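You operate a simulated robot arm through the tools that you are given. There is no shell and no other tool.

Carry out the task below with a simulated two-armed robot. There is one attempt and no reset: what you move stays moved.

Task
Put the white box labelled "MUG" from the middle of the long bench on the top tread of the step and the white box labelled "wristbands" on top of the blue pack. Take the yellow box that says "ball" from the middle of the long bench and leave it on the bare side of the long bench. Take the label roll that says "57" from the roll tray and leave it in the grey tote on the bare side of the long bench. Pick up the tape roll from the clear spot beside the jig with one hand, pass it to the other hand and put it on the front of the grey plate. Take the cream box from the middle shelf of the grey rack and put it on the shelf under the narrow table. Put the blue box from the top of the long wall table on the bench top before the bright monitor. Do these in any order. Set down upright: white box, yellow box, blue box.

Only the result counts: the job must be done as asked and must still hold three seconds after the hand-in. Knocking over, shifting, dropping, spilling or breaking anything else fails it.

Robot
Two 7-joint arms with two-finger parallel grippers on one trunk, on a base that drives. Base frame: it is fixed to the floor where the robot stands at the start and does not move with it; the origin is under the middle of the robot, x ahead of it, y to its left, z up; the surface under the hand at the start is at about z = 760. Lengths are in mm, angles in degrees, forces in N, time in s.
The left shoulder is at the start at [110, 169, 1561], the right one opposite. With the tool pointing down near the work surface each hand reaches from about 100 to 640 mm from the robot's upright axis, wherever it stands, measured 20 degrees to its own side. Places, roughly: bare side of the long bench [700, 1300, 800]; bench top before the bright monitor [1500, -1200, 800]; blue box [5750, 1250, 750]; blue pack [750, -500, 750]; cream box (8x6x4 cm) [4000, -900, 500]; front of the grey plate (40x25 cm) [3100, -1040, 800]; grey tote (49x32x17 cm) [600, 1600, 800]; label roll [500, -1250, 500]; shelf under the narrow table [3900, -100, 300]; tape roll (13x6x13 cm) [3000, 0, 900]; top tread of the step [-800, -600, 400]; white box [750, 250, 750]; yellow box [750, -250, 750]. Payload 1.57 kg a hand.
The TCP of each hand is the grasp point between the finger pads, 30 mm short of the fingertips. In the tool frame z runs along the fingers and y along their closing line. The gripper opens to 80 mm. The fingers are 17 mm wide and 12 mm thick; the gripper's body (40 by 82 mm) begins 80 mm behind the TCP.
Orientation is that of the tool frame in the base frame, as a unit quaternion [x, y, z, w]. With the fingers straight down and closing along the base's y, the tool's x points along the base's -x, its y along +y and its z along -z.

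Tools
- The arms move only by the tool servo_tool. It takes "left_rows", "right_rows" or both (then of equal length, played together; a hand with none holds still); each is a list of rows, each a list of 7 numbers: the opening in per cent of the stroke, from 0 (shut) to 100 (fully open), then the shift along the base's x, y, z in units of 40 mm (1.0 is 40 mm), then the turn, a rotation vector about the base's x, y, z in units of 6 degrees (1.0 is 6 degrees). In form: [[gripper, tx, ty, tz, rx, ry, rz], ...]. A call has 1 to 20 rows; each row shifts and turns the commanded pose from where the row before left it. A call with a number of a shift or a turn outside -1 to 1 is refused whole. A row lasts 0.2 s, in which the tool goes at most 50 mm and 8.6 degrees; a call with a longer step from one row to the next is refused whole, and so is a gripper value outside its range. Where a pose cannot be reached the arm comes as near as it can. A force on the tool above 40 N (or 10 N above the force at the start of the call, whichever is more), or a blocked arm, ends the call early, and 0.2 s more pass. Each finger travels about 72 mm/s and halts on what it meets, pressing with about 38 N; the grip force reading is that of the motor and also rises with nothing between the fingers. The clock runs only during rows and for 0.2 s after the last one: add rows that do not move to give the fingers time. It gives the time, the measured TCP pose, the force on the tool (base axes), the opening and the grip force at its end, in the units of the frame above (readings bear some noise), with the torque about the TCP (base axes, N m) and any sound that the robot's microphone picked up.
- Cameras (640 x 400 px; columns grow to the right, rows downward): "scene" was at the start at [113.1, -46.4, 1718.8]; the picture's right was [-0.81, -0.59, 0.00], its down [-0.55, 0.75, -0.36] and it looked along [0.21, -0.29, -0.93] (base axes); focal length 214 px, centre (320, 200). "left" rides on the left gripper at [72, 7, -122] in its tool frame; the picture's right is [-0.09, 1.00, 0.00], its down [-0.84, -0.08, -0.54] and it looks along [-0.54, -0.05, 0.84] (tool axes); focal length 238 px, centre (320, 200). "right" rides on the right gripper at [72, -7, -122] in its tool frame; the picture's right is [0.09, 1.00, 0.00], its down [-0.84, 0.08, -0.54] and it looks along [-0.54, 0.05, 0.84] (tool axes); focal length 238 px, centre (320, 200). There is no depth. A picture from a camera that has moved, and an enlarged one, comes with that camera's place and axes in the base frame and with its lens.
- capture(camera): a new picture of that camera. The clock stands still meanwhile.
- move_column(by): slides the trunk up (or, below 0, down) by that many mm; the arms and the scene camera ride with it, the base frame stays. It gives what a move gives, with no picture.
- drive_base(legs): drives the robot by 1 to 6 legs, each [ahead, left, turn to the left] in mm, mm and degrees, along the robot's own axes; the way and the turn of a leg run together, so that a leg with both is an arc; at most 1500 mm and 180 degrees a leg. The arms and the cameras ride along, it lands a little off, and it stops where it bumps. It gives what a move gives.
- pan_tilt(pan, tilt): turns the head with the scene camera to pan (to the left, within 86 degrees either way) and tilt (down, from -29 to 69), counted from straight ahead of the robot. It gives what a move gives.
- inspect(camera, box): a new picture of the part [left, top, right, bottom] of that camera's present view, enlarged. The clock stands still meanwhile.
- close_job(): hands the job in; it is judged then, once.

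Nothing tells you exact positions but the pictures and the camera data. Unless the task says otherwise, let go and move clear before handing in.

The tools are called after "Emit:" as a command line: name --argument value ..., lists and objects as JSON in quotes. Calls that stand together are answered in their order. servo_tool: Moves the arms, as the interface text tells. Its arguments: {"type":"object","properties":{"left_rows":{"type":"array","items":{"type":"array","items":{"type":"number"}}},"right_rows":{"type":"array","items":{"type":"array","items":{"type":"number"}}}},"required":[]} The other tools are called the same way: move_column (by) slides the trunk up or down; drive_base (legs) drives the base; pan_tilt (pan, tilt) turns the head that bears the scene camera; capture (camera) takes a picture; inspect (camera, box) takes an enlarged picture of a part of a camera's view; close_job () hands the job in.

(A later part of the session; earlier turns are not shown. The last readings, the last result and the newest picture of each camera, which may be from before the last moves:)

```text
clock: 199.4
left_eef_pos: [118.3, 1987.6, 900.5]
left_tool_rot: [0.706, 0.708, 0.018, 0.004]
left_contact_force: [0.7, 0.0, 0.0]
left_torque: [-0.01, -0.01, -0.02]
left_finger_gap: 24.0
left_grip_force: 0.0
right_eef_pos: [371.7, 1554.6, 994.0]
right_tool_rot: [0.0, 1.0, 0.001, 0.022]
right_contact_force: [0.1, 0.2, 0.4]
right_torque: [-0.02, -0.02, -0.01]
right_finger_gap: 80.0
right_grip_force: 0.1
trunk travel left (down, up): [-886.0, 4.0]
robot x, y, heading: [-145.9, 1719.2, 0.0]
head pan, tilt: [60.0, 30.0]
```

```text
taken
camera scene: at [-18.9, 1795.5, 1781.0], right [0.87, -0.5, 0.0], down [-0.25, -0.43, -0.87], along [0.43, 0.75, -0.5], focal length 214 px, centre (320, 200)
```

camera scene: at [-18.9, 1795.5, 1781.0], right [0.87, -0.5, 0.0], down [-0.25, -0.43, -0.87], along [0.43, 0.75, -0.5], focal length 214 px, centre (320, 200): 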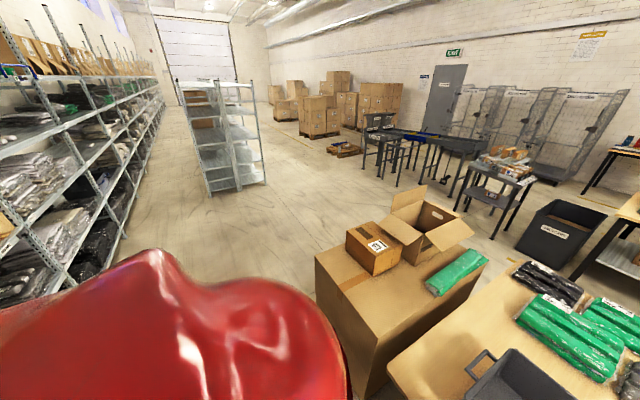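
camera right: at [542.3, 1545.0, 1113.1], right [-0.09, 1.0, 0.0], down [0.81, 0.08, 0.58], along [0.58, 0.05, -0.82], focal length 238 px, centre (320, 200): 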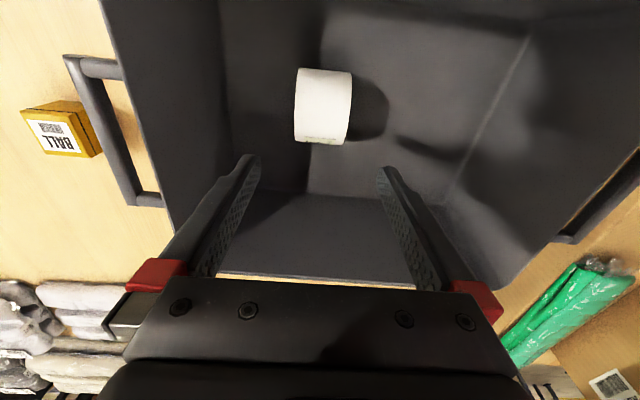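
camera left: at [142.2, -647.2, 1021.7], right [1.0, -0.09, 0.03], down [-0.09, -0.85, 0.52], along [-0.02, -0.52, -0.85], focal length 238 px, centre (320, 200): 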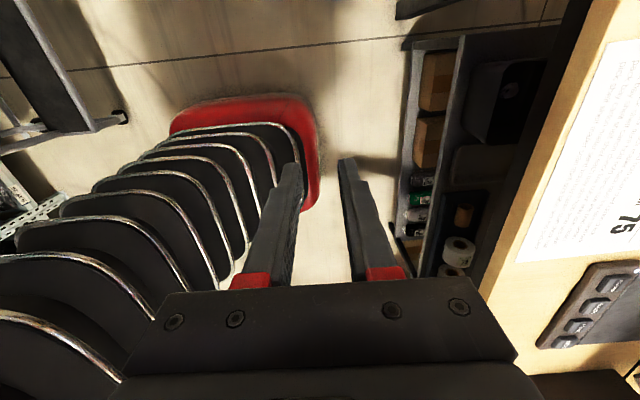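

The label roll is in the tote and the ball box stands next to it. Now I go around the left end of the bench to the second row of benches: left to y≈3250, then forward to x≈2200.

Emit:
drive_base --legs '[[0, 1500, 0]]'

Emit:
pan_tilt --pan 0 --tilt 35

Emit:
capture --camera "scene"

```text
clock: 206.8
left_eef_pos: [130.9, 3454.9, 900.9]
left_tool_rot: [0.711, 0.703, 0.02, 0.004]
left_contact_force: [0.2, 0.5, -0.2]
left_torque: [-0.03, 0.02, 0.02]
left_finger_gap: 24.0
left_grip_force: 0.1
right_eef_pos: [377.0, 3016.8, 993.5]
right_tool_rot: [0.007, 1.0, 0.0, 0.022]
right_contact_force: [0.0, -0.7, -0.1]
right_torque: [-0.01, 0.0, 0.03]
right_finger_gap: 80.1
right_grip_force: 0.0
trunk travel left (down, up): [-886.0, 4.0]
robot x, y, heading: [-135.0, 3186.5, -0.7]
head pan, tilt: [60.0, 30.0]
```

```text
clock: 208.1
left_eef_pos: [131.1, 3455.9, 901.0]
left_tool_rot: [0.711, 0.703, 0.019, 0.005]
left_contact_force: [0.1, 0.4, -0.7]
left_torque: [0.0, 0.0, 0.01]
left_finger_gap: 24.0
left_grip_force: 0.1
right_eef_pos: [377.1, 3017.4, 994.1]
right_tool_rot: [0.006, 1.0, 0.001, 0.023]
right_contact_force: [-0.3, -0.5, 0.4]
right_torque: [0.0, -0.03, -0.01]
right_finger_gap: 80.0
right_grip_force: 0.0
trunk travel left (down, up): [-886.0, 4.0]
robot x, y, heading: [-136.0, 3189.0, -0.8]
head pan, tilt: [0.0, 35.0]
```

```text
taken
camera scene: at [32.1, 3185.4, 1773.2], right [-0.01, -1.0, 0.0], down [-0.57, 0.01, -0.82], along [0.82, -0.01, -0.57], focal length 214 px, centre (320, 200)
```

scene: 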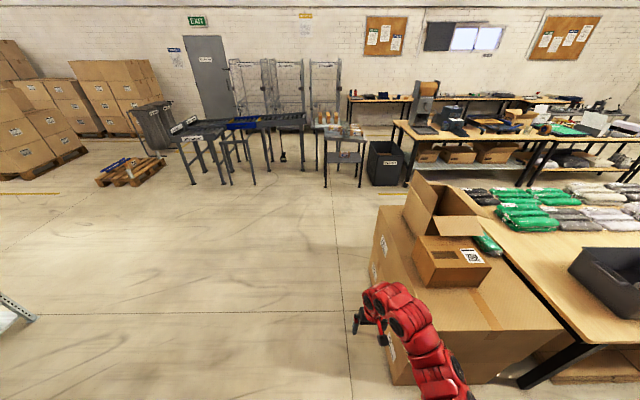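

Emit:
drive_base --legs '[[0, 80, 0.8], [1500, 0, 0], [650, 0, 0]]'

Emit:
pan_tilt --pan -45 --tilt 35

Emit:
capture --camera "scene"

```text
clock: 219.4
left_eef_pos: [2282.5, 3529.2, 901.5]
left_tool_rot: [0.708, 0.706, 0.019, 0.004]
left_contact_force: [-0.2, 0.4, 0.7]
left_torque: [-0.01, 0.0, 0.02]
left_finger_gap: 24.0
left_grip_force: 0.1
right_eef_pos: [2531.9, 3093.2, 993.9]
right_tool_rot: [0.004, 1.0, 0.0, 0.021]
right_contact_force: [-0.6, 0.0, 0.4]
right_torque: [0.02, -0.02, 0.04]
right_finger_gap: 79.9
right_grip_force: 0.0
trunk travel left (down, up): [-886.0, 4.0]
robot x, y, heading: [2016.2, 3261.1, -0.2]
head pan, tilt: [0.0, 35.0]
```

```text
clock: 220.5
left_eef_pos: [2283.1, 3529.0, 900.3]
left_tool_rot: [0.709, 0.705, 0.019, 0.004]
left_contact_force: [-0.1, 0.4, 0.6]
left_torque: [-0.02, 0.02, 0.0]
left_finger_gap: 24.0
left_grip_force: 0.1
right_eef_pos: [2532.2, 3092.5, 994.1]
right_tool_rot: [0.003, 1.0, 0.0, 0.022]
right_contact_force: [-0.4, -0.3, 0.1]
right_torque: [-0.01, 0.02, 0.0]
right_finger_gap: 79.9
right_grip_force: 0.1
trunk travel left (down, up): [-886.0, 4.0]
robot x, y, heading: [2020.3, 3259.0, -0.4]
head pan, tilt: [-45.0, 35.0]
```

```text
taken
camera scene: at [2160.2, 3196.5, 1773.2], right [-0.71, -0.7, 0.0], down [-0.4, 0.41, -0.82], along [0.58, -0.58, -0.57], focal length 214 px, centre (320, 200)
```

scene: 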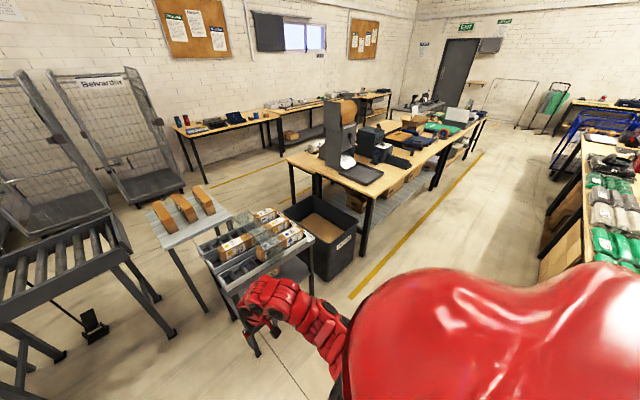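

The aisle in front of the second bench row is clear (bench front edge at about x=2850). Moving to x≈2200 and driving right along the aisle.

Emit:
drive_base --legs '[[170, 0, 0.3], [0, -1500, 0]]'

Emit:
pan_tilt --pan -30 --tilt 35

Emit:
capture --camera "scene"

```text
clock: 229.0
left_eef_pos: [2453.9, 2039.3, 900.6]
left_tool_rot: [0.704, 0.71, 0.019, 0.003]
left_contact_force: [-1.0, 0.1, 0.1]
left_torque: [0.02, 0.0, 0.0]
left_finger_gap: 23.8
left_grip_force: 0.0
right_eef_pos: [2709.3, 1606.0, 993.9]
right_tool_rot: [-0.003, 1.0, 0.001, 0.022]
right_contact_force: [0.3, -0.6, 0.7]
right_torque: [0.05, 0.0, -0.01]
right_finger_gap: 80.0
right_grip_force: 0.1
trunk travel left (down, up): [-886.0, 4.0]
robot x, y, heading: [2195.5, 1769.7, 0.2]
head pan, tilt: [-45.0, 35.0]
```

```text
clock: 229.7
left_eef_pos: [2454.0, 2039.7, 900.5]
left_tool_rot: [0.704, 0.71, 0.018, 0.004]
left_contact_force: [0.5, -0.2, 0.6]
left_torque: [0.02, 0.02, 0.01]
left_finger_gap: 23.9
left_grip_force: 0.1
right_eef_pos: [2708.2, 1604.5, 994.5]
right_tool_rot: [-0.003, 1.0, 0.001, 0.022]
right_contact_force: [1.1, -0.6, 0.8]
right_torque: [0.04, 0.04, -0.01]
right_finger_gap: 80.0
right_grip_force: 0.0
trunk travel left (down, up): [-886.0, 4.0]
robot x, y, heading: [2193.0, 1768.5, -0.1]
head pan, tilt: [-30.0, 35.0]
```

```text
taken
camera scene: at [2348.2, 1722.5, 1773.2], right [-0.5, -0.87, 0.0], down [-0.5, 0.28, -0.82], along [0.71, -0.41, -0.57], focal length 214 px, centre (320, 200)
```

scene: 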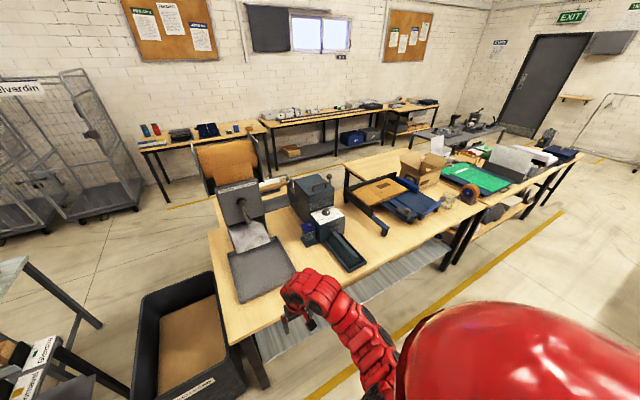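

Emit:
inspect --camera "scene" --box '[330, 100, 600, 260]'

Emit:
inspect --camera "scene" --box '[120, 70, 460, 180]'

Emit:
inspect --camera "right" --box '[0, 0, 640, 400]'

```text
2.37 times, centred on (465, 180) of scene
camera zoom: at [2348.2, 1722.5, 1773.2], right [-0.5, -0.87, 0.0], down [-0.5, 0.28, -0.82], along [0.71, -0.41, -0.57], focal length 508 px, centre (-24, 247)
```

zoom: 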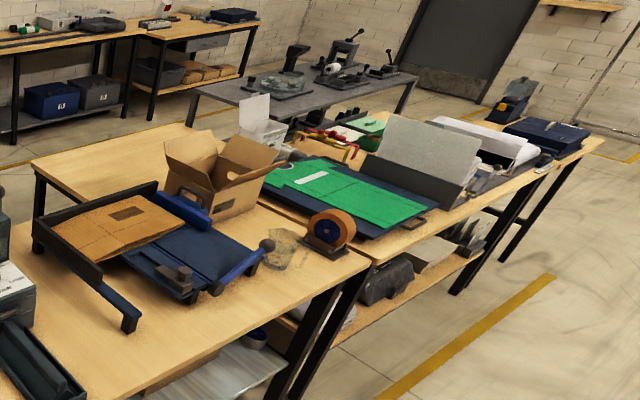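

```text
1.88 times, centred on (290, 125) of scene
camera zoom: at [2348.2, 1722.5, 1773.2], right [-0.5, -0.87, 0.0], down [-0.5, 0.28, -0.82], along [0.71, -0.41, -0.57], focal length 404 px, centre (376, 341)
```

zoom: 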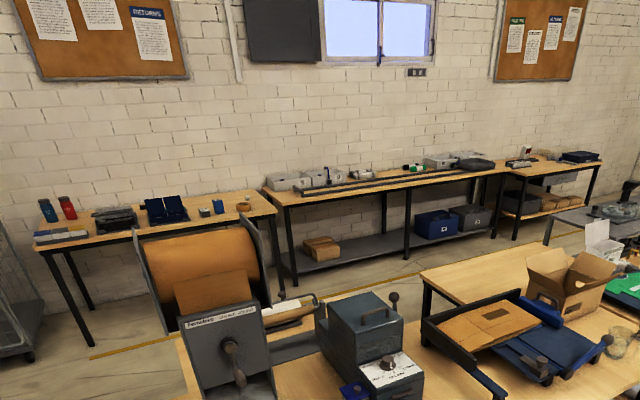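

```text
1.00 times, centred on (320, 200) of right (not enlarged: the box is as wide or as high as the picture)
camera zoom: at [2632.2, 1597.5, 1112.7], right [-0.1, 1.0, 0.0], down [0.81, 0.08, 0.58], along [0.58, 0.06, -0.82], focal length 238 px, centre (320, 200)
```

zoom: 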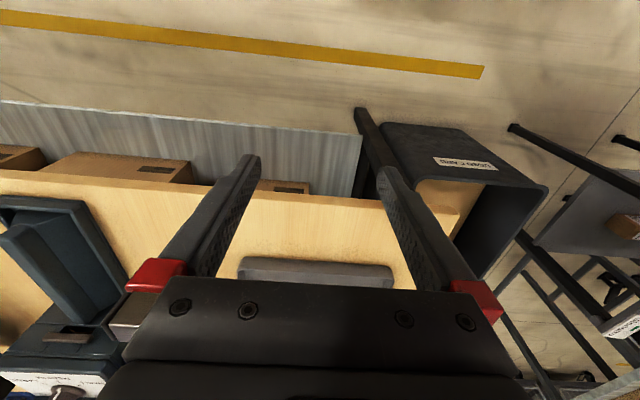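

I see the jig on the bench and a tape roll standing beside it. Driving further right to about y=250 for a closer look.

Emit:
drive_base --legs '[[0, -1480, 0]]'

Emit:
pan_tilt --pan -15 --tilt 40

Emit:
capture --camera "scene"

Emit:
capture --camera "right"

```text
clock: 237.0
left_eef_pos: [2480.5, 577.0, 900.1]
left_tool_rot: [0.689, 0.725, 0.019, 0.004]
left_contact_force: [-0.5, -0.1, -0.1]
left_torque: [0.03, 0.01, -0.01]
left_finger_gap: 24.0
left_grip_force: 0.1
right_eef_pos: [2753.0, 153.3, 993.4]
right_tool_rot: [-0.024, 0.999, 0.001, 0.021]
right_contact_force: [-0.1, 0.6, 0.2]
right_torque: [0.04, 0.01, 0.01]
right_finger_gap: 80.0
right_grip_force: 0.0
trunk travel left (down, up): [-886.0, 4.0]
robot x, y, heading: [2233.4, 293.8, 2.7]
head pan, tilt: [-30.0, 35.0]
```

```text
clock: 237.8
left_eef_pos: [2480.5, 576.8, 901.2]
left_tool_rot: [0.689, 0.724, 0.02, 0.004]
left_contact_force: [-0.1, -0.1, -0.8]
left_torque: [0.01, 0.03, -0.03]
left_finger_gap: 24.2
left_grip_force: 0.0
right_eef_pos: [2752.5, 154.5, 994.8]
right_tool_rot: [-0.024, 0.999, 0.002, 0.021]
right_contact_force: [0.3, 0.6, 0.4]
right_torque: [-0.02, -0.02, -0.05]
right_finger_gap: 80.1
right_grip_force: 0.1
trunk travel left (down, up): [-886.0, 4.0]
robot x, y, heading: [2229.1, 294.3, 2.9]
head pan, tilt: [-15.0, 40.0]
```

```text
taken
camera scene: at [2393.2, 278.3, 1765.7], right [-0.21, -0.98, 0.0], down [-0.63, 0.14, -0.77], along [0.75, -0.16, -0.64], focal length 214 px, centre (320, 200)
```

scene: 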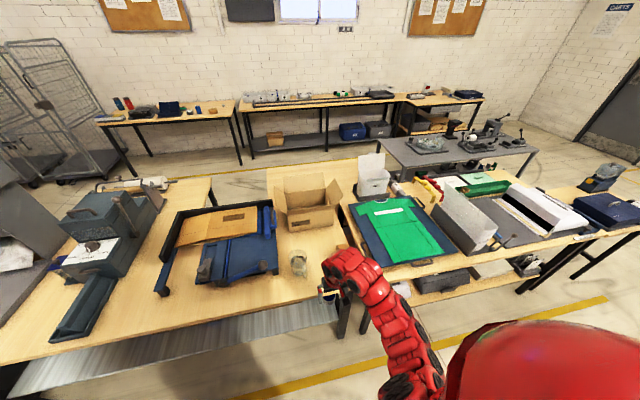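

```text
taken
camera right: at [2677.2, 142.5, 1112.7], right [-0.14, 0.99, 0.0], down [0.81, 0.11, 0.58], along [0.57, 0.08, -0.82], focal length 238 px, centre (320, 200)
```

right: 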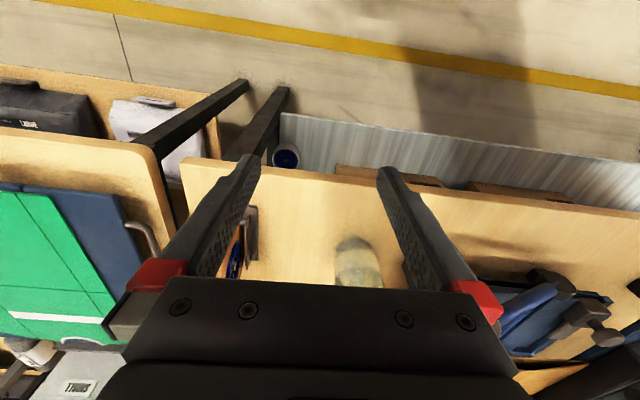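

The heading drifted by about 3°. I'll correct it, move the right hand aside, and inspect the tape roll spot.

Emit:
drive_base --legs '[[0, 0, -2.8]]'

Emit:
servo_tool --right_rows '[[100, -0.5, -0.8, 0, 0, 0, 0], [100, -0.5, -0.8, 0, 0, 0, 0], [100, 0, -0.8, 0, 0, 0, 0], [100, 0, -0.8, 0, 0, 0, 0], [100, 0, -0.8, 0, 0, 0, 0]]'

Emit:
pan_tilt --pan -10 --tilt 50

Emit:
capture --camera "scene"

Emit:
inspect --camera "scene" --box '[250, 80, 450, 240]'

```text
clock: 238.6
left_eef_pos: [2494.2, 565.7, 900.9]
left_tool_rot: [0.707, 0.707, 0.02, 0.004]
left_contact_force: [-0.6, -0.3, -0.4]
left_torque: [-0.01, 0.01, 0.01]
left_finger_gap: 23.9
left_grip_force: 0.0
right_eef_pos: [2745.1, 128.3, 993.1]
right_tool_rot: [0.001, 1.0, 0.001, 0.022]
right_contact_force: [0.5, 0.6, 0.4]
right_torque: [-0.02, -0.01, -0.05]
right_finger_gap: 80.0
right_grip_force: 0.0
trunk travel left (down, up): [-886.0, 4.0]
robot x, y, heading: [2228.6, 297.6, -0.0]
head pan, tilt: [-15.0, 40.0]
```

```text
clock: 239.8
left_eef_pos: [2494.3, 565.0, 899.9]
left_tool_rot: [0.707, 0.707, 0.019, 0.004]
left_contact_force: [0.0, -0.3, -0.9]
left_torque: [0.04, 0.03, 0.04]
left_finger_gap: 24.0
left_grip_force: 0.1
right_eef_pos: [2704.2, -32.4, 993.7]
right_tool_rot: [0.001, 1.0, 0.001, 0.023]
right_contact_force: [0.2, 0.0, 0.0]
right_torque: [0.0, 0.02, 0.02]
right_finger_gap: 80.2
right_grip_force: 0.0
trunk travel left (down, up): [-886.0, 4.0]
robot x, y, heading: [2229.7, 291.2, -0.4]
head pan, tilt: [-15.0, 40.0]
```

```text
clock: 240.5
left_eef_pos: [2494.1, 564.8, 899.2]
left_tool_rot: [0.707, 0.707, 0.018, 0.004]
left_contact_force: [-0.3, -0.6, 0.2]
left_torque: [0.01, 0.0, -0.01]
left_finger_gap: 24.0
left_grip_force: 0.0
right_eef_pos: [2705.6, -31.8, 992.7]
right_tool_rot: [0.001, 1.0, 0.001, 0.022]
right_contact_force: [0.4, -0.7, 0.2]
right_torque: [-0.03, 0.02, -0.04]
right_finger_gap: 80.0
right_grip_force: 0.1
trunk travel left (down, up): [-886.0, 4.0]
robot x, y, heading: [2231.7, 295.5, -0.3]
head pan, tilt: [-10.0, 50.0]
```

```text
taken
camera scene: at [2386.2, 279.3, 1751.5], right [-0.18, -0.98, 0.0], down [-0.75, 0.14, -0.64], along [0.63, -0.11, -0.77], focal length 214 px, centre (320, 200)
```

scene: 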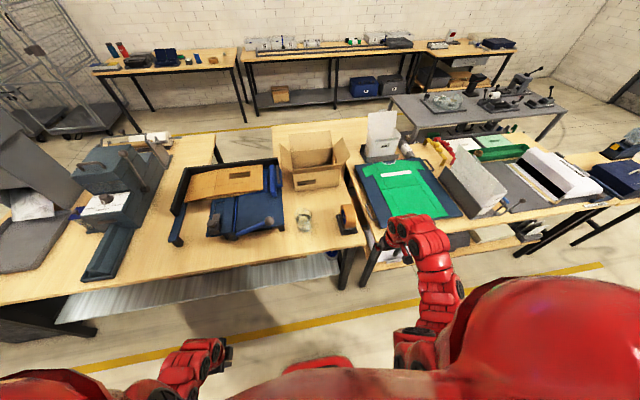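

```text
2.50 times, centred on (350, 160) of scene
camera zoom: at [2386.2, 279.3, 1751.5], right [-0.18, -0.98, 0.0], down [-0.75, 0.14, -0.64], along [0.63, -0.11, -0.77], focal length 536 px, centre (245, 300)
```

zoom: 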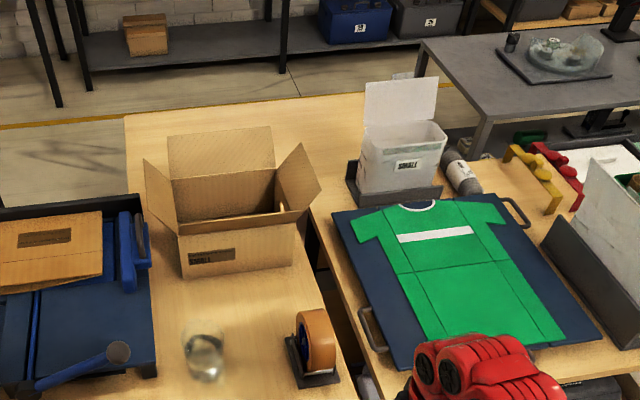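

The tape roll (on a small dark base, axis along y) stands at about (2984, 23), with a glass-like object at about (3037, 253). I'll drive so the left hand can reach the tape.

Emit:
drive_base --legs '[[0, -440, 0], [190, 0, 0]]'

Emit:
pan_tilt --pan 5 --tilt 55

Emit:
capture --camera "scene"

Emit:
capture --camera "left"

Emit:
capture --camera "right"

```text
clock: 244.4
left_eef_pos: [2682.7, 127.9, 900.0]
left_tool_rot: [0.706, 0.708, 0.02, 0.005]
left_contact_force: [0.1, 0.3, 0.0]
left_torque: [0.03, 0.0, 0.0]
left_finger_gap: 23.9
left_grip_force: 0.0
right_eef_pos: [2894.2, -467.3, 994.3]
right_tool_rot: [0.0, 1.0, 0.001, 0.021]
right_contact_force: [-1.2, 0.0, -0.3]
right_torque: [0.0, 0.0, -0.02]
right_finger_gap: 80.2
right_grip_force: 0.1
trunk travel left (down, up): [-886.0, 4.0]
robot x, y, heading: [2421.3, -140.9, -0.2]
head pan, tilt: [-10.0, 50.0]
```

```text
clock: 245.1
left_eef_pos: [2684.4, 129.4, 899.7]
left_tool_rot: [0.706, 0.707, 0.019, 0.004]
left_contact_force: [0.5, 0.1, -0.8]
left_torque: [0.01, 0.06, 0.0]
left_finger_gap: 24.0
left_grip_force: 0.0
right_eef_pos: [2896.3, -467.1, 992.1]
right_tool_rot: [0.0, 1.0, 0.0, 0.022]
right_contact_force: [-0.4, -0.7, -0.4]
right_torque: [-0.03, 0.01, 0.0]
right_finger_gap: 80.0
right_grip_force: 0.0
trunk travel left (down, up): [-886.0, 4.0]
robot x, y, heading: [2420.5, -144.7, -0.3]
head pan, tilt: [5.0, 55.0]
```

```text
taken
camera scene: at [2573.6, -137.3, 1744.9], right [0.09, -1.0, 0.0], down [-0.82, -0.07, -0.57], along [0.57, 0.05, -0.82], focal length 214 px, centre (320, 200)
```

scene: 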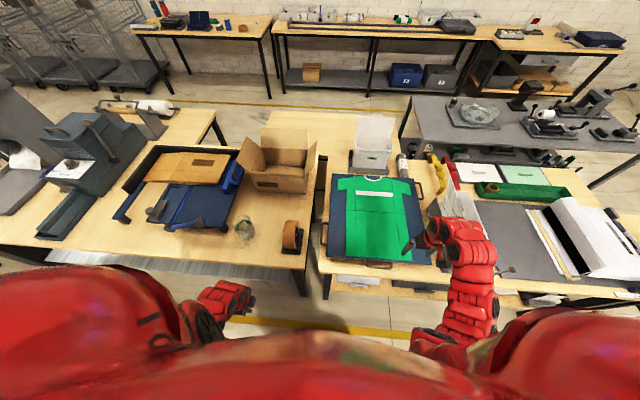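

```text
taken
camera left: at [2687.3, 198.5, 1021.4], right [1.0, -0.09, 0.03], down [-0.09, -0.85, 0.52], along [-0.02, -0.52, -0.85], focal length 238 px, centre (320, 200)
```

left: 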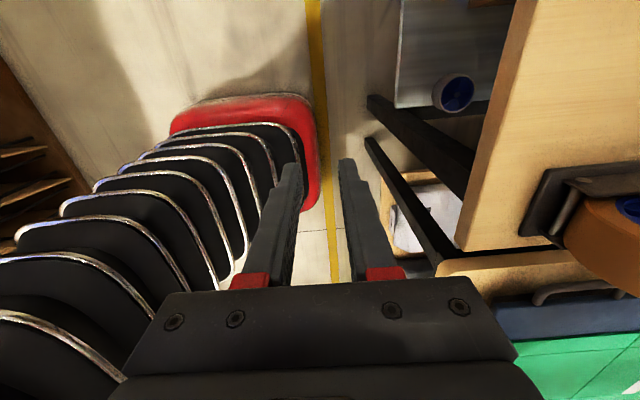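

```text
taken
camera right: at [2821.1, -474.5, 1111.7], right [-0.09, 1.0, 0.0], down [0.81, 0.08, 0.58], along [0.58, 0.05, -0.82], focal length 238 px, centre (320, 200)
```

right: 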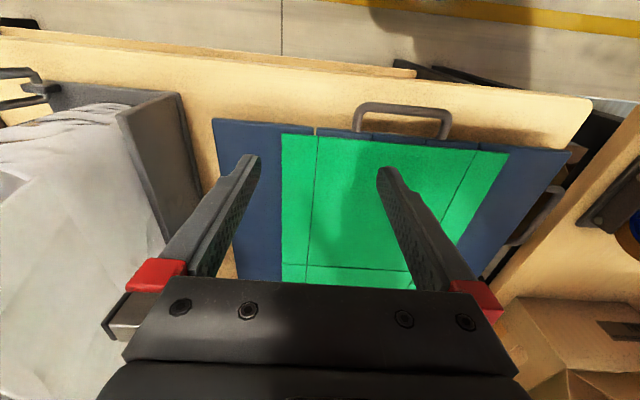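

I'll turn the left hand so it closes along y and bring it above the near side of the tape for a close look.

Emit:
servo_tool --left_rows '[[60, 0.36, -0.12, 0.12, 0, 0, 1], [60, 0.36, -0.12, 0.12, 0, 0, 1], [60, 0.36, -0.12, 0.12, 0, 0, 1], [60, 0.36, -0.12, 0.12, 0, 0, 1], [60, 0.36, -0.12, 0.12, 0, 0, 1], [60, 0.36, -0.12, 0.12, 0, 0, 1], [60, 0.36, -0.12, 0.12, 0, 0, 1], [100, 0.36, -0.12, 0.12, 0, 0, 1], [100, 0.36, -0.12, 0.12, 0, 0, 1], [100, 0.36, -0.12, 0.12, 0, 0, 1], [100, 0.36, -0.12, 0.12, 0, 0, 1], [100, 0.36, -0.12, 0.12, 0, 0, 1], [100, 0.36, -0.12, 0.12, 0, 0, 1], [100, 0.36, -0.12, 0.12, 0, 0, 1], [100, 0.36, -0.12, 0.12, 0, 0, 1]]'

Emit:
capture --camera "left"

Emit:
inspect --camera "scene" --box '[220, 190, 380, 290]'

```text
clock: 248.3
left_eef_pos: [2901.4, 57.0, 972.7]
left_tool_rot: [-0.002, 1.0, 0.016, -0.012]
left_contact_force: [-0.6, -0.6, -0.1]
left_torque: [-0.02, 0.02, -0.01]
left_finger_gap: 79.9
left_grip_force: 0.0
right_eef_pos: [2897.0, -468.6, 993.0]
right_tool_rot: [0.001, 1.0, 0.001, 0.022]
right_contact_force: [0.2, 0.0, -0.1]
right_torque: [-0.02, -0.01, 0.02]
right_finger_gap: 79.8
right_grip_force: 0.0
trunk travel left (down, up): [-886.0, 4.0]
robot x, y, heading: [2417.7, -144.4, -0.2]
head pan, tilt: [5.0, 55.0]
```

```text
taken
camera left: at [2831.8, 59.7, 1093.5], right [0.09, 1.0, 0.03], down [0.85, -0.09, 0.52], along [0.52, -0.02, -0.85], focal length 238 px, centre (320, 200)
```

left: 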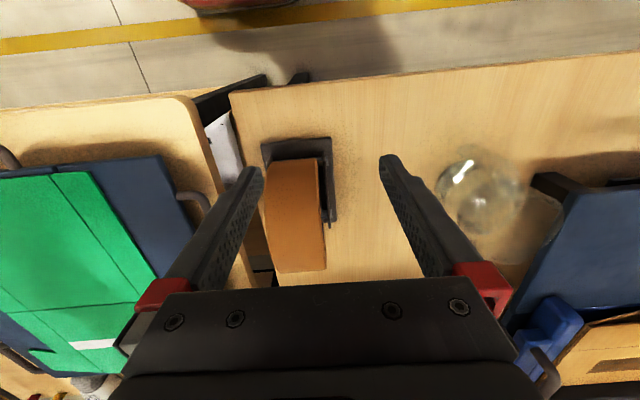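

```text
4.00 times, centred on (300, 240) of scene
camera zoom: at [2573.4, -137.5, 1744.9], right [0.09, -1.0, 0.0], down [-0.82, -0.07, -0.57], along [0.57, 0.05, -0.82], focal length 858 px, centre (400, 40)
```

zoom: 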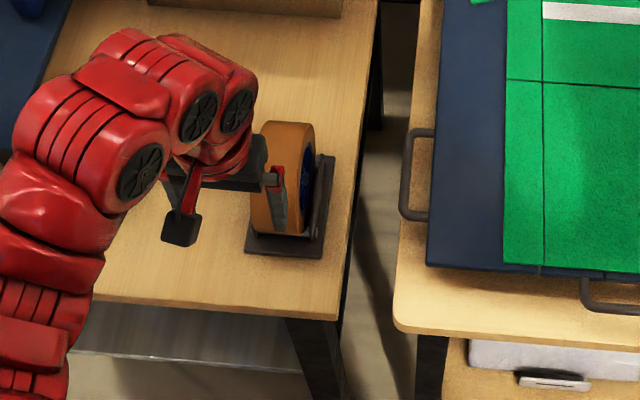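

The tape roll sits on a dark stand with a side bracket. I need a better estimate of its height, so I'll pull the left hand back and tilt its camera for a low front view.

Emit:
servo_tool --left_rows '[[100, -0.8, 0, 0, 0, -1, 0], [100, -0.8, 0, 0, 0, -1, 0], [100, -0.8, 0, 0, 0, -1, 0], [100, -0.8, 0, -0.3, 0, -1, 0], [100, -0.8, 0, -0.3, 0, -1, 0], [100, -0.6, 0, -0.3, 0, -1, 0], [100, 0, 0, -0.3, 0, -1, 0], [100, 0, 0, 0, 0, -1, 0]]'

Emit:
capture --camera "left"

Emit:
inspect --camera "left" --box '[200, 60, 440, 210]'

```text
clock: 250.1
left_eef_pos: [2738.7, 61.9, 892.5]
left_tool_rot: [-0.008, 0.917, 0.015, 0.398]
left_contact_force: [0.3, 0.3, 1.0]
left_torque: [0.05, -0.01, 0.05]
left_finger_gap: 79.7
left_grip_force: 0.0
left hand out of reach, approached as far as the arm can: row 3, 4
right_eef_pos: [2895.0, -468.5, 992.4]
right_tool_rot: [0.0, 1.0, 0.002, 0.022]
right_contact_force: [-0.5, -0.6, 0.0]
right_torque: [-0.02, -0.02, 0.0]
right_finger_gap: 79.9
right_grip_force: 0.0
trunk travel left (down, up): [-886.0, 4.0]
robot x, y, heading: [2418.0, -138.9, -0.2]
head pan, tilt: [5.0, 55.0]
```

```text
taken
camera left: at [2601.0, 65.5, 921.1], right [0.04, 1.0, 0.09], down [0.18, -0.1, 0.98], along [0.98, -0.02, -0.18], focal length 238 px, centre (320, 200)
```

left: 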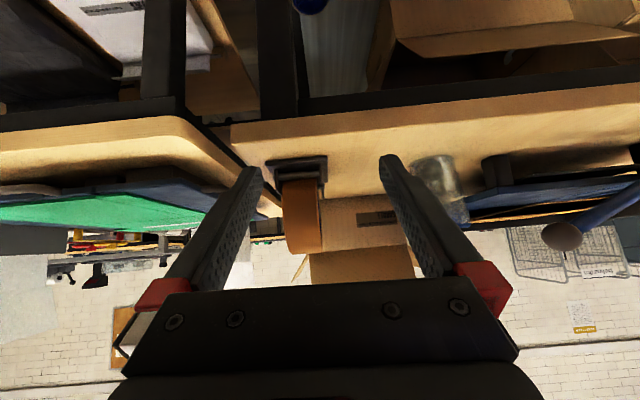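

```text
2.67 times, centred on (320, 135) of left
camera zoom: at [2601.0, 65.5, 921.1], right [0.04, 1.0, 0.09], down [0.18, -0.1, 0.98], along [0.98, -0.02, -0.18], focal length 636 px, centre (320, 373)
```

zoom: 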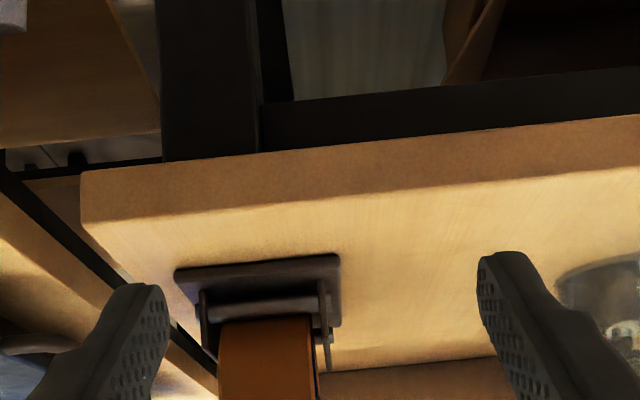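

I'll use the right hand's camera from the other side to get a side view of the tape and its stand.

Emit:
servo_tool --right_rows '[[100, 0.15, 0.23, 0, 0, 0, 1], [100, 0.15, 0.23, 0, 0, 0, 1], [100, 0.15, 0.23, 0, 0, 0, 1], [100, 0.15, 0.23, 0, 0, 0, 1], [100, 0.15, 0.23, 0, 0, 0, 1], [100, 0.15, 0.23, 0, 0, 0, 1], [100, 0.15, 0.23, 0, 0, 0, 1], [100, 0.15, 0.23, 0, 0, 0, 1], [100, 0.15, 0.23, 0, 0, 0, 1], [100, 0.15, 0.23, 0, 0, 0, 1], [100, 0.15, 0.23, 0, 0, 0, 1], [100, 0.15, 0.23, 0, 0, 0, 1], [100, 0.15, 0.23, 0, 0, 0, 1], [100, 0.15, 0.23, 0, 0, 0, 1], [100, 0.15, 0.23, 0, 0, 0, 1], [100, 0, 0, 0, 0.9, 0, 0], [100, 0, 0, 0, 0.9, 0, 0], [100, 0, 0, -0.3, 0.9, 0, 0], [100, 0, 0, -0.3, 0.9, 0, 0], [100, 0, 0, -0.3, 0.9, 0, 0]]'

Emit:
capture --camera "right"

```text
clock: 254.3
left_eef_pos: [2740.2, 62.4, 893.2]
left_tool_rot: [-0.007, 0.918, 0.014, 0.396]
left_contact_force: [0.1, 0.4, 0.7]
left_torque: [-0.01, -0.01, 0.0]
left_finger_gap: 80.3
left_grip_force: 0.0
right_eef_pos: [2986.3, -329.5, 956.3]
right_tool_rot: [0.684, -0.684, -0.182, -0.179]
right_contact_force: [-0.2, -0.2, 0.4]
right_torque: [0.03, 0.02, 0.01]
right_finger_gap: 80.1
right_grip_force: 0.2
trunk travel left (down, up): [-886.0, 4.0]
robot x, y, heading: [2421.2, -140.7, -0.0]
head pan, tilt: [5.0, 55.0]
```

```text
taken
camera right: at [2995.1, -452.8, 1027.2], right [-1.0, -0.08, -0.04], down [-0.08, 0.46, 0.88], along [-0.05, 0.88, -0.46], focal length 238 px, centre (320, 200)
```

right: 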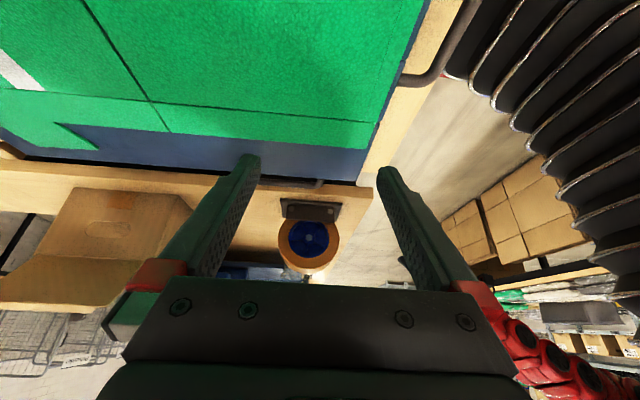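

Emit:
inspect --camera "right" --box '[250, 170, 380, 285]'

```text
3.48 times, centred on (315, 228) of right
camera zoom: at [2995.1, -452.8, 1027.2], right [-1.0, -0.08, -0.04], down [-0.08, 0.46, 0.88], along [-0.05, 0.88, -0.46], focal length 829 px, centre (337, 104)
```

zoom: 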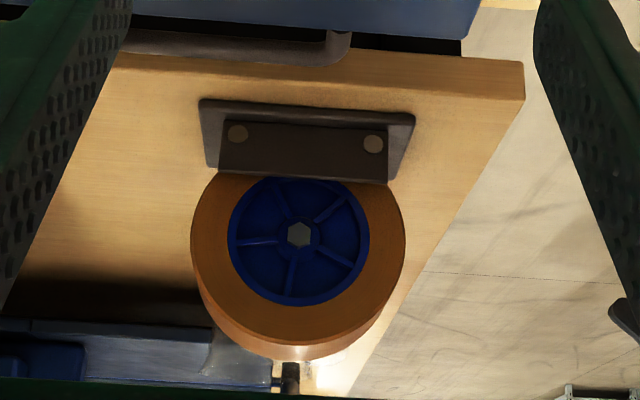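

Now it's clear: the tape roll (radius ≈61, width ≈52, centre about (2988, 31, 876)) sits upright in a low cradle. I'll grip it with the left hand from above, on its nearer half. First bring the left hand back to pointing down, above the roll.

Emit:
servo_tool --left_rows '[[100, 0.2, -0.05, 0.4, 0, 0.96, 0], [100, 0.4, -0.1, 0.4, 0, 0.96, 0], [100, 0.6, -0.1, 0.4, 0, 0.96, 0], [100, 0.7, -0.1, 0.4, 0, 0.96, 0], [100, 0.7, -0.1, 0.4, 0, 0.96, 0], [100, 0.7, -0.1, 0.3, 0, 0.96, 0], [100, 0.7, -0.1, 0.2, 0, 0.96, 0], [100, 0.7, -0.1, 0, 0, 0.96, 0], [100, 0.7, 0, 0, 0, 0, 0], [100, 0, 0, 0, 0, 0, 0]]'

Emit:
capture --camera "left"

Emit:
capture --camera "right"

```text
clock: 256.5
left_eef_pos: [2935.1, 32.5, 959.8]
left_tool_rot: [-0.002, 1.0, 0.018, 0.006]
left_contact_force: [0.6, 0.0, -0.4]
left_torque: [0.03, -0.02, 0.0]
left_finger_gap: 79.8
left_grip_force: 0.1
left hand out of reach, approached as far as the arm can: row 3, 4
right_eef_pos: [2988.0, -329.4, 956.7]
right_tool_rot: [0.684, -0.684, -0.181, -0.179]
right_contact_force: [0.4, -1.0, 0.0]
right_torque: [0.0, 0.0, 0.04]
right_finger_gap: 80.0
right_grip_force: 0.0
trunk travel left (down, up): [-886.0, 4.0]
robot x, y, heading: [2417.7, -140.7, 0.3]
head pan, tilt: [5.0, 55.0]
```

```text
taken
camera left: at [2860.8, 35.2, 1078.5], right [0.09, 1.0, 0.04], down [0.83, -0.09, 0.55], along [0.55, -0.02, -0.83], focal length 238 px, centre (320, 200)
```

left: 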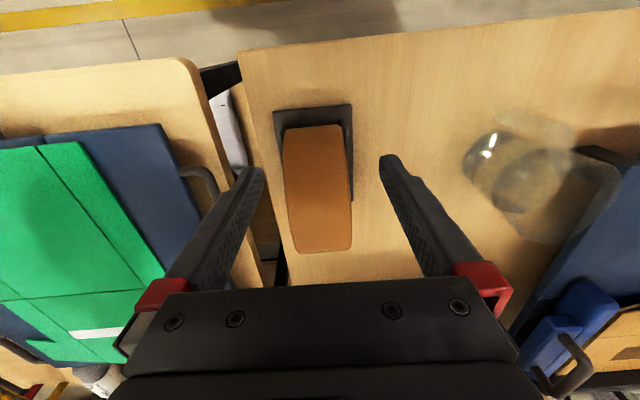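

```text
taken
camera right: at [2994.8, -453.1, 1027.7], right [-1.0, -0.08, -0.04], down [-0.08, 0.46, 0.88], along [-0.05, 0.88, -0.47], focal length 238 px, centre (320, 200)
```

right: 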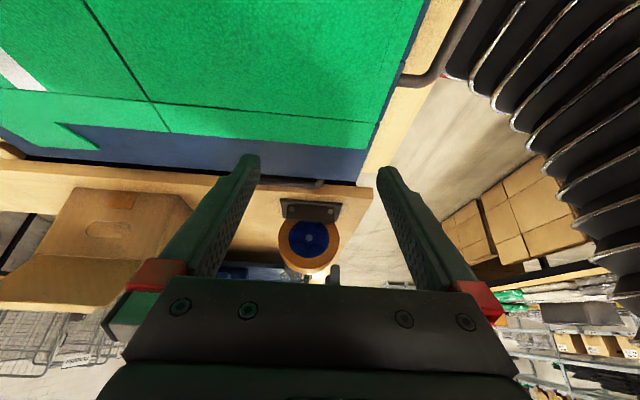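

Aligned over the roll. Lowering the left hand so the fingers straddle it above the cradle.

Emit:
servo_tool --left_rows '[[100, 0.3, -0.03, -0.4, 0, 0, 0], [100, 0.33, 0, -0.6, 0, 0, 0], [100, 0, 0, -0.6, 0, 0, 0], [100, 0, 0, 0, 0, 0, 0]]'

Emit:
inspect --camera "right" --box '[220, 150, 400, 285]'

Emit:
capture --camera "left"

```text
clock: 257.5
left_eef_pos: [2958.5, 29.1, 897.1]
left_tool_rot: [-0.002, 1.0, 0.017, 0.005]
left_contact_force: [0.1, -0.5, -0.2]
left_torque: [-0.03, 0.01, -0.03]
left_finger_gap: 80.1
left_grip_force: 0.1
right_eef_pos: [2986.5, -330.4, 956.6]
right_tool_rot: [0.684, -0.683, -0.181, -0.179]
right_contact_force: [0.7, -0.1, 0.1]
right_torque: [-0.03, 0.0, -0.04]
right_finger_gap: 80.4
right_grip_force: 0.0
trunk travel left (down, up): [-886.0, 4.0]
robot x, y, heading: [2421.7, -143.6, -0.1]
head pan, tilt: [5.0, 55.0]
```

```text
2.96 times, centred on (310, 218) of right
camera zoom: at [2995.1, -452.6, 1027.7], right [-1.0, -0.08, -0.04], down [-0.08, 0.46, 0.88], along [-0.05, 0.88, -0.47], focal length 706 px, centre (350, 148)
```

zoom: 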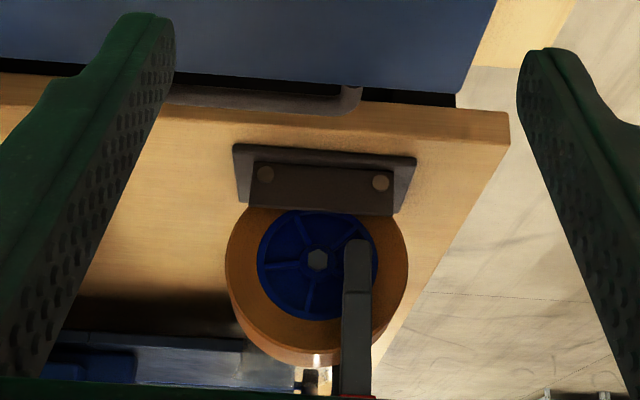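

```text
taken
camera left: at [2885.8, 34.2, 1015.7], right [0.09, 1.0, 0.03], down [0.83, -0.09, 0.55], along [0.55, -0.02, -0.84], focal length 238 px, centre (320, 200)
```

left: 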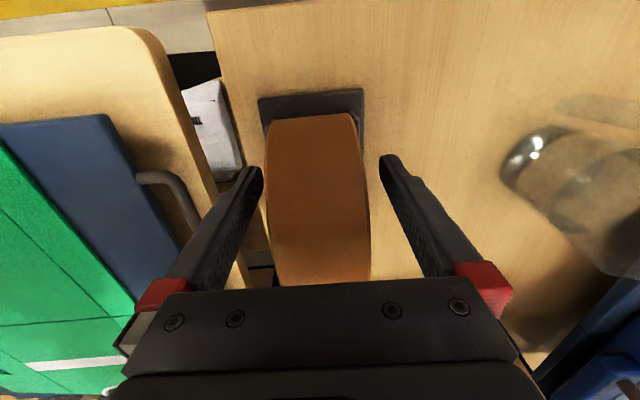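

The fingers straddle the roll near its hub. Closing the left gripper.

Emit:
servo_tool --left_rows '[[0, 0, 0, 0, 0, 0, 0], [0, 0, 0, 0, 0, 0, 0], [0, 0, 0, 0, 0, 0, 0], [0, 0, 0, 0, 0, 0, 0]]'

Emit:
capture --camera "left"

```text
clock: 258.5
left_eef_pos: [2959.5, 30.4, 897.5]
left_tool_rot: [-0.001, 1.0, 0.017, 0.006]
left_contact_force: [0.6, -2.5, 2.5]
left_torque: [-0.32, -0.06, -0.07]
left_finger_gap: 49.5
left_grip_force: 38.0
right_eef_pos: [2987.3, -328.4, 956.4]
right_tool_rot: [-0.684, 0.684, 0.18, 0.179]
right_contact_force: [-0.8, 0.4, 0.2]
right_torque: [-0.02, 0.01, 0.04]
right_finger_gap: 80.0
right_grip_force: 0.0
trunk travel left (down, up): [-886.0, 4.0]
robot x, y, heading: [2419.4, -143.8, 0.2]
head pan, tilt: [5.0, 55.0]
```

```text
taken
camera left: at [2885.8, 33.7, 1016.1], right [0.09, 1.0, 0.03], down [0.83, -0.09, 0.55], along [0.55, -0.02, -0.83], focal length 238 px, centre (320, 200)
```

left: 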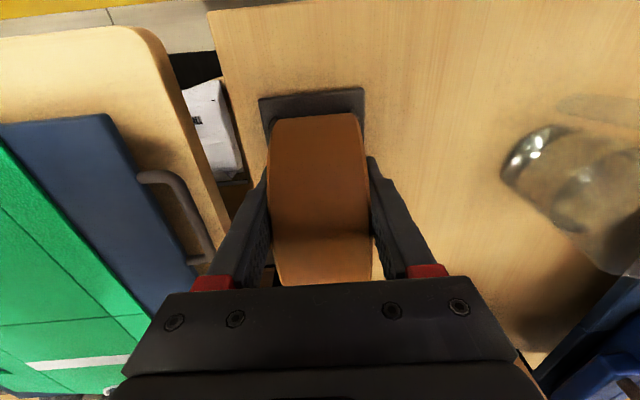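

Gripped (49.5 mm). Lifting a little to see whether the cradle comes along.

Emit:
servo_tool --left_rows '[[0, 0, 0, 0.2, 0, 0, 0], [0, 0, 0, 0.2, 0, 0, 0], [0, 0, 0, 0.3, 0, 0, 0], [0, 0, 0, 0.3, 0, 0, 0], [0, 0, 0, 0, 0, 0, 0]]'

Emit:
inspect --camera "right" --box '[220, 150, 400, 285]'

Emit:
capture --camera "left"

```text
clock: 259.7
left_eef_pos: [2957.9, 29.8, 935.8]
left_tool_rot: [0.0, 1.0, 0.017, 0.004]
left_contact_force: [-0.1, -0.7, -2.5]
left_torque: [-0.03, 0.05, 0.04]
left_finger_gap: 49.6
left_grip_force: 37.6
right_eef_pos: [2987.6, -329.6, 955.6]
right_tool_rot: [-0.684, 0.684, 0.181, 0.179]
right_contact_force: [-0.5, -0.4, 0.8]
right_torque: [0.0, -0.01, 0.01]
right_finger_gap: 80.2
right_grip_force: 0.0
trunk travel left (down, up): [-886.0, 4.0]
robot x, y, heading: [2419.5, -143.9, -0.0]
head pan, tilt: [5.0, 55.0]
```

```text
2.96 times, centred on (310, 218) of right
camera zoom: at [2995.4, -452.5, 1027.6], right [-1.0, -0.08, -0.04], down [-0.08, 0.46, 0.88], along [-0.05, 0.88, -0.47], focal length 706 px, centre (350, 148)
```

zoom: 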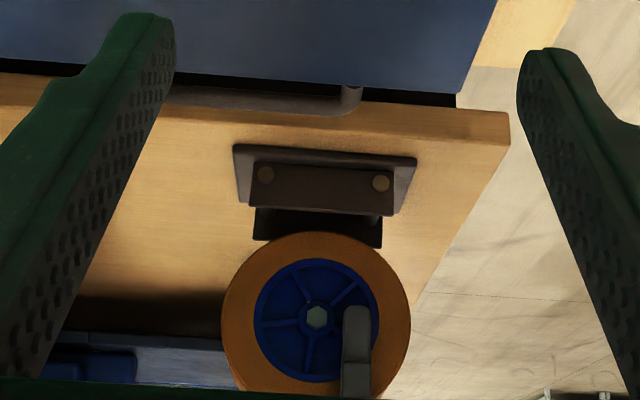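

```text
taken
camera left: at [2884.2, 33.5, 1054.6], right [0.09, 1.0, 0.03], down [0.83, -0.09, 0.55], along [0.55, -0.02, -0.84], focal length 238 px, centre (320, 200)
```

left: 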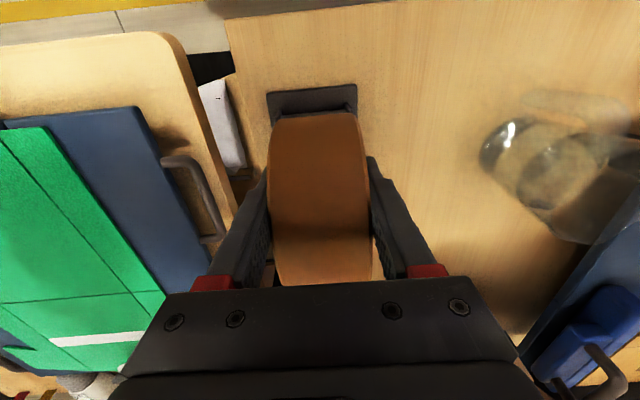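

The roll came out of the cradle, which stays put. For the handover I'll bring the roll in front of the robot and turn it 90°, while the right hand tilts to 45° and waits on the right.

Emit:
servo_tool --left_rows '[[0, 0, 0, 0.5, 0, 0, 0], [0, 0, 0, 0.5, 0, 0, 0], [0, -0.1, -0.19, 0, 0, 0, -1], [0, -0.1, -0.19, 0, 0, 0, -1], [0, -0.1, -0.19, 0, 0, 0, -1], [0, -0.1, -0.19, 0, 0, 0, -1], [0, -0.1, -0.19, 0, 0, 0, -1], [0, -0.1, -0.19, 0, 0, 0, -1], [0, -0.1, -0.19, 0, 0, 0, -1], [0, -0.1, -0.19, 0, 0, 0, -1], [0, -0.1, -0.19, 0, 0, 0, -1], [0, -0.1, -0.19, 0, 0, 0, -1], [0, -0.1, -0.19, 0, 0, 0, -1], [0, -0.1, -0.19, 0, 0, 0, -1], [0, -0.1, -0.19, 0, 0, 0, -1], [0, -0.1, -0.19, 0, 0, 0, -1], [0, -0.1, -0.19, 0, 0, 0, -1]]' --right_rows '[[100, 0, -0.5, 0, 0, 0, 0], [100, -0.4, -0.5, 0.2, 0, 0, 0], [100, -0.4, 0, 0.2, 0, 0, 0], [100, -0.4, 0, 0.2, 0, 0, 0], [100, -0.4, 0, 0.2, 0, 0, 0], [100, -0.4, 0, 0.2, 0.6, 0, 0], [100, 0, 0, 0.2, 0.6, 0, 0], [100, 0, 0, 0, 0.6, 0, 0], [100, 0, 0, 0, 0.6, 0, 0], [100, 0, 0, 0, 0.6, 0, 0], [100, 0, 0, 0, 0, 0, 0], [100, 0, 0, 0, 0, 0, 0], [100, 0, 0, 0, 0, 0, 0], [100, 0, 0, 0, 0, 0, 0], [100, 0, 0, 0, 0, 0, 0], [100, 0, 0, 0, 0, 0, 0], [100, 0, 0, 0, 0, 0, 0]]'

Emit:
capture --camera "right"

Emit:
capture --camera "left"

Emit:
capture --camera "scene"

```text
clock: 263.3
left_eef_pos: [2897.0, -84.2, 977.5]
left_tool_rot: [0.707, 0.707, 0.007, 0.016]
left_contact_force: [0.2, -0.5, -2.2]
left_torque: [0.08, -0.01, -0.01]
left_finger_gap: 49.6
left_grip_force: 37.6
right_eef_pos: [2905.1, -369.4, 1004.0]
right_tool_rot: [0.647, -0.647, -0.286, -0.284]
right_contact_force: [-0.9, -0.4, -0.1]
right_torque: [-0.02, -0.01, -0.02]
right_finger_gap: 80.1
right_grip_force: 0.0
trunk travel left (down, up): [-886.0, 4.0]
robot x, y, heading: [2418.9, -142.0, -0.1]
head pan, tilt: [5.0, 55.0]
```

```text
taken
camera right: at [2914.6, -507.8, 1033.8], right [-1.0, -0.06, -0.07], down [-0.08, 0.17, 0.98], along [-0.05, 0.98, -0.17], focal length 238 px, centre (320, 200)
```

right: 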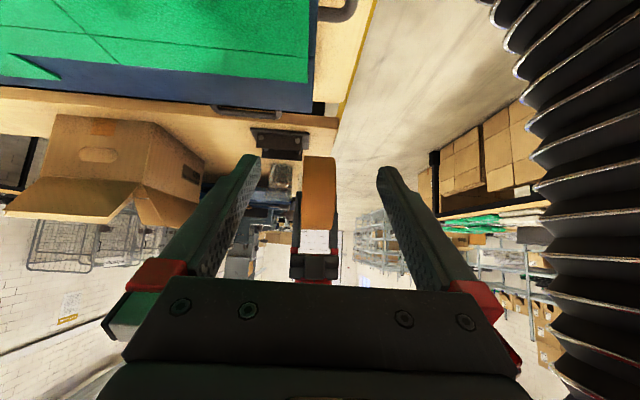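

```text
taken
camera left: at [2900.1, -9.5, 1095.7], right [1.0, -0.09, 0.03], down [-0.09, -0.83, 0.55], along [-0.02, -0.55, -0.84], focal length 238 px, centre (320, 200)
```

left: 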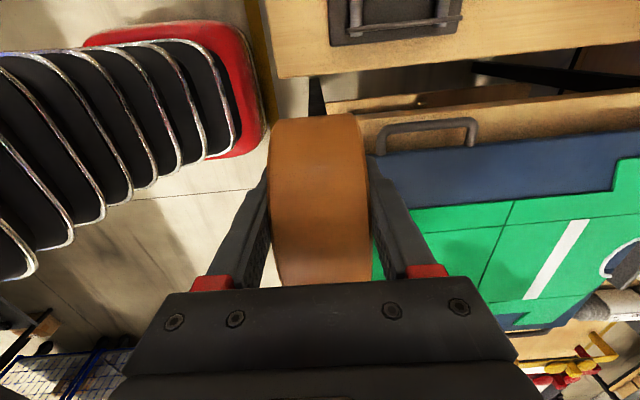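

```text
taken
camera scene: at [2572.7, -137.4, 1744.9], right [0.09, -1.0, 0.0], down [-0.82, -0.07, -0.57], along [0.57, 0.05, -0.82], focal length 214 px, centre (320, 200)
```

scene: 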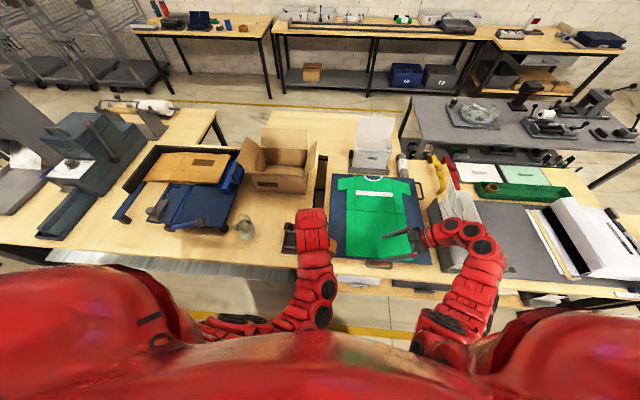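

The roll is presented edge-on in front of the right hand. Moving the right hand to the pre-grasp point.

Emit:
servo_tool --right_rows '[[100, -0.05, 0.94, 0.12, 0, 0, 0], [100, -0.05, 0.94, 0.12, 0, 0, 0], [100, -0.05, 0.94, 0.12, 0, 0, 0], [100, -0.05, 0.94, 0.12, 0, 0, 0], [100, 0, 0, 0, 0, 0, 0]]'

Emit:
capture --camera "right"

Emit:
capture --camera "left"

```text
clock: 264.5
left_eef_pos: [2897.2, -84.4, 976.4]
left_tool_rot: [0.706, 0.708, 0.008, 0.016]
left_contact_force: [0.1, 0.1, -4.0]
left_torque: [0.08, 0.0, 0.02]
left_finger_gap: 49.6
left_grip_force: 38.1
right_eef_pos: [2896.1, -218.7, 1024.4]
right_tool_rot: [0.647, -0.647, -0.286, -0.284]
right_contact_force: [0.5, -0.1, -0.5]
right_torque: [0.04, -0.03, 0.03]
right_finger_gap: 80.0
right_grip_force: 0.1
trunk travel left (down, up): [-886.0, 4.0]
robot x, y, heading: [2421.0, -141.2, 0.2]
head pan, tilt: [5.0, 55.0]
```

```text
taken
camera right: at [2904.6, -357.5, 1053.2], right [-1.0, -0.06, -0.07], down [-0.07, 0.17, 0.98], along [-0.05, 0.98, -0.17], focal length 238 px, centre (320, 200)
```

right: 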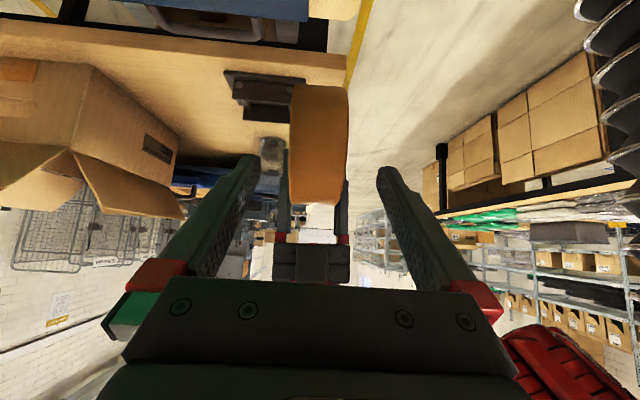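

```text
taken
camera left: at [2900.2, -9.8, 1095.5], right [1.0, -0.09, 0.03], down [-0.09, -0.83, 0.55], along [-0.02, -0.55, -0.84], focal length 238 px, centre (320, 200)
```

left: 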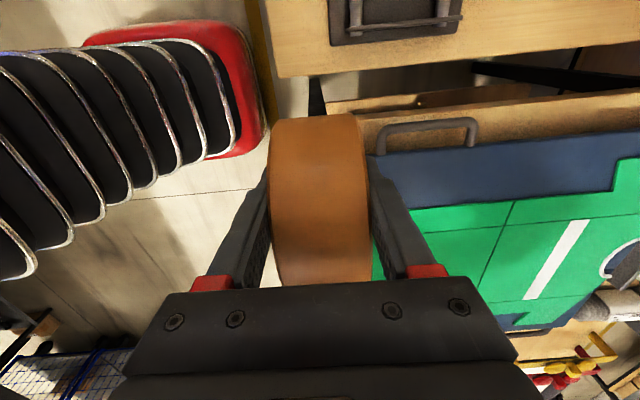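

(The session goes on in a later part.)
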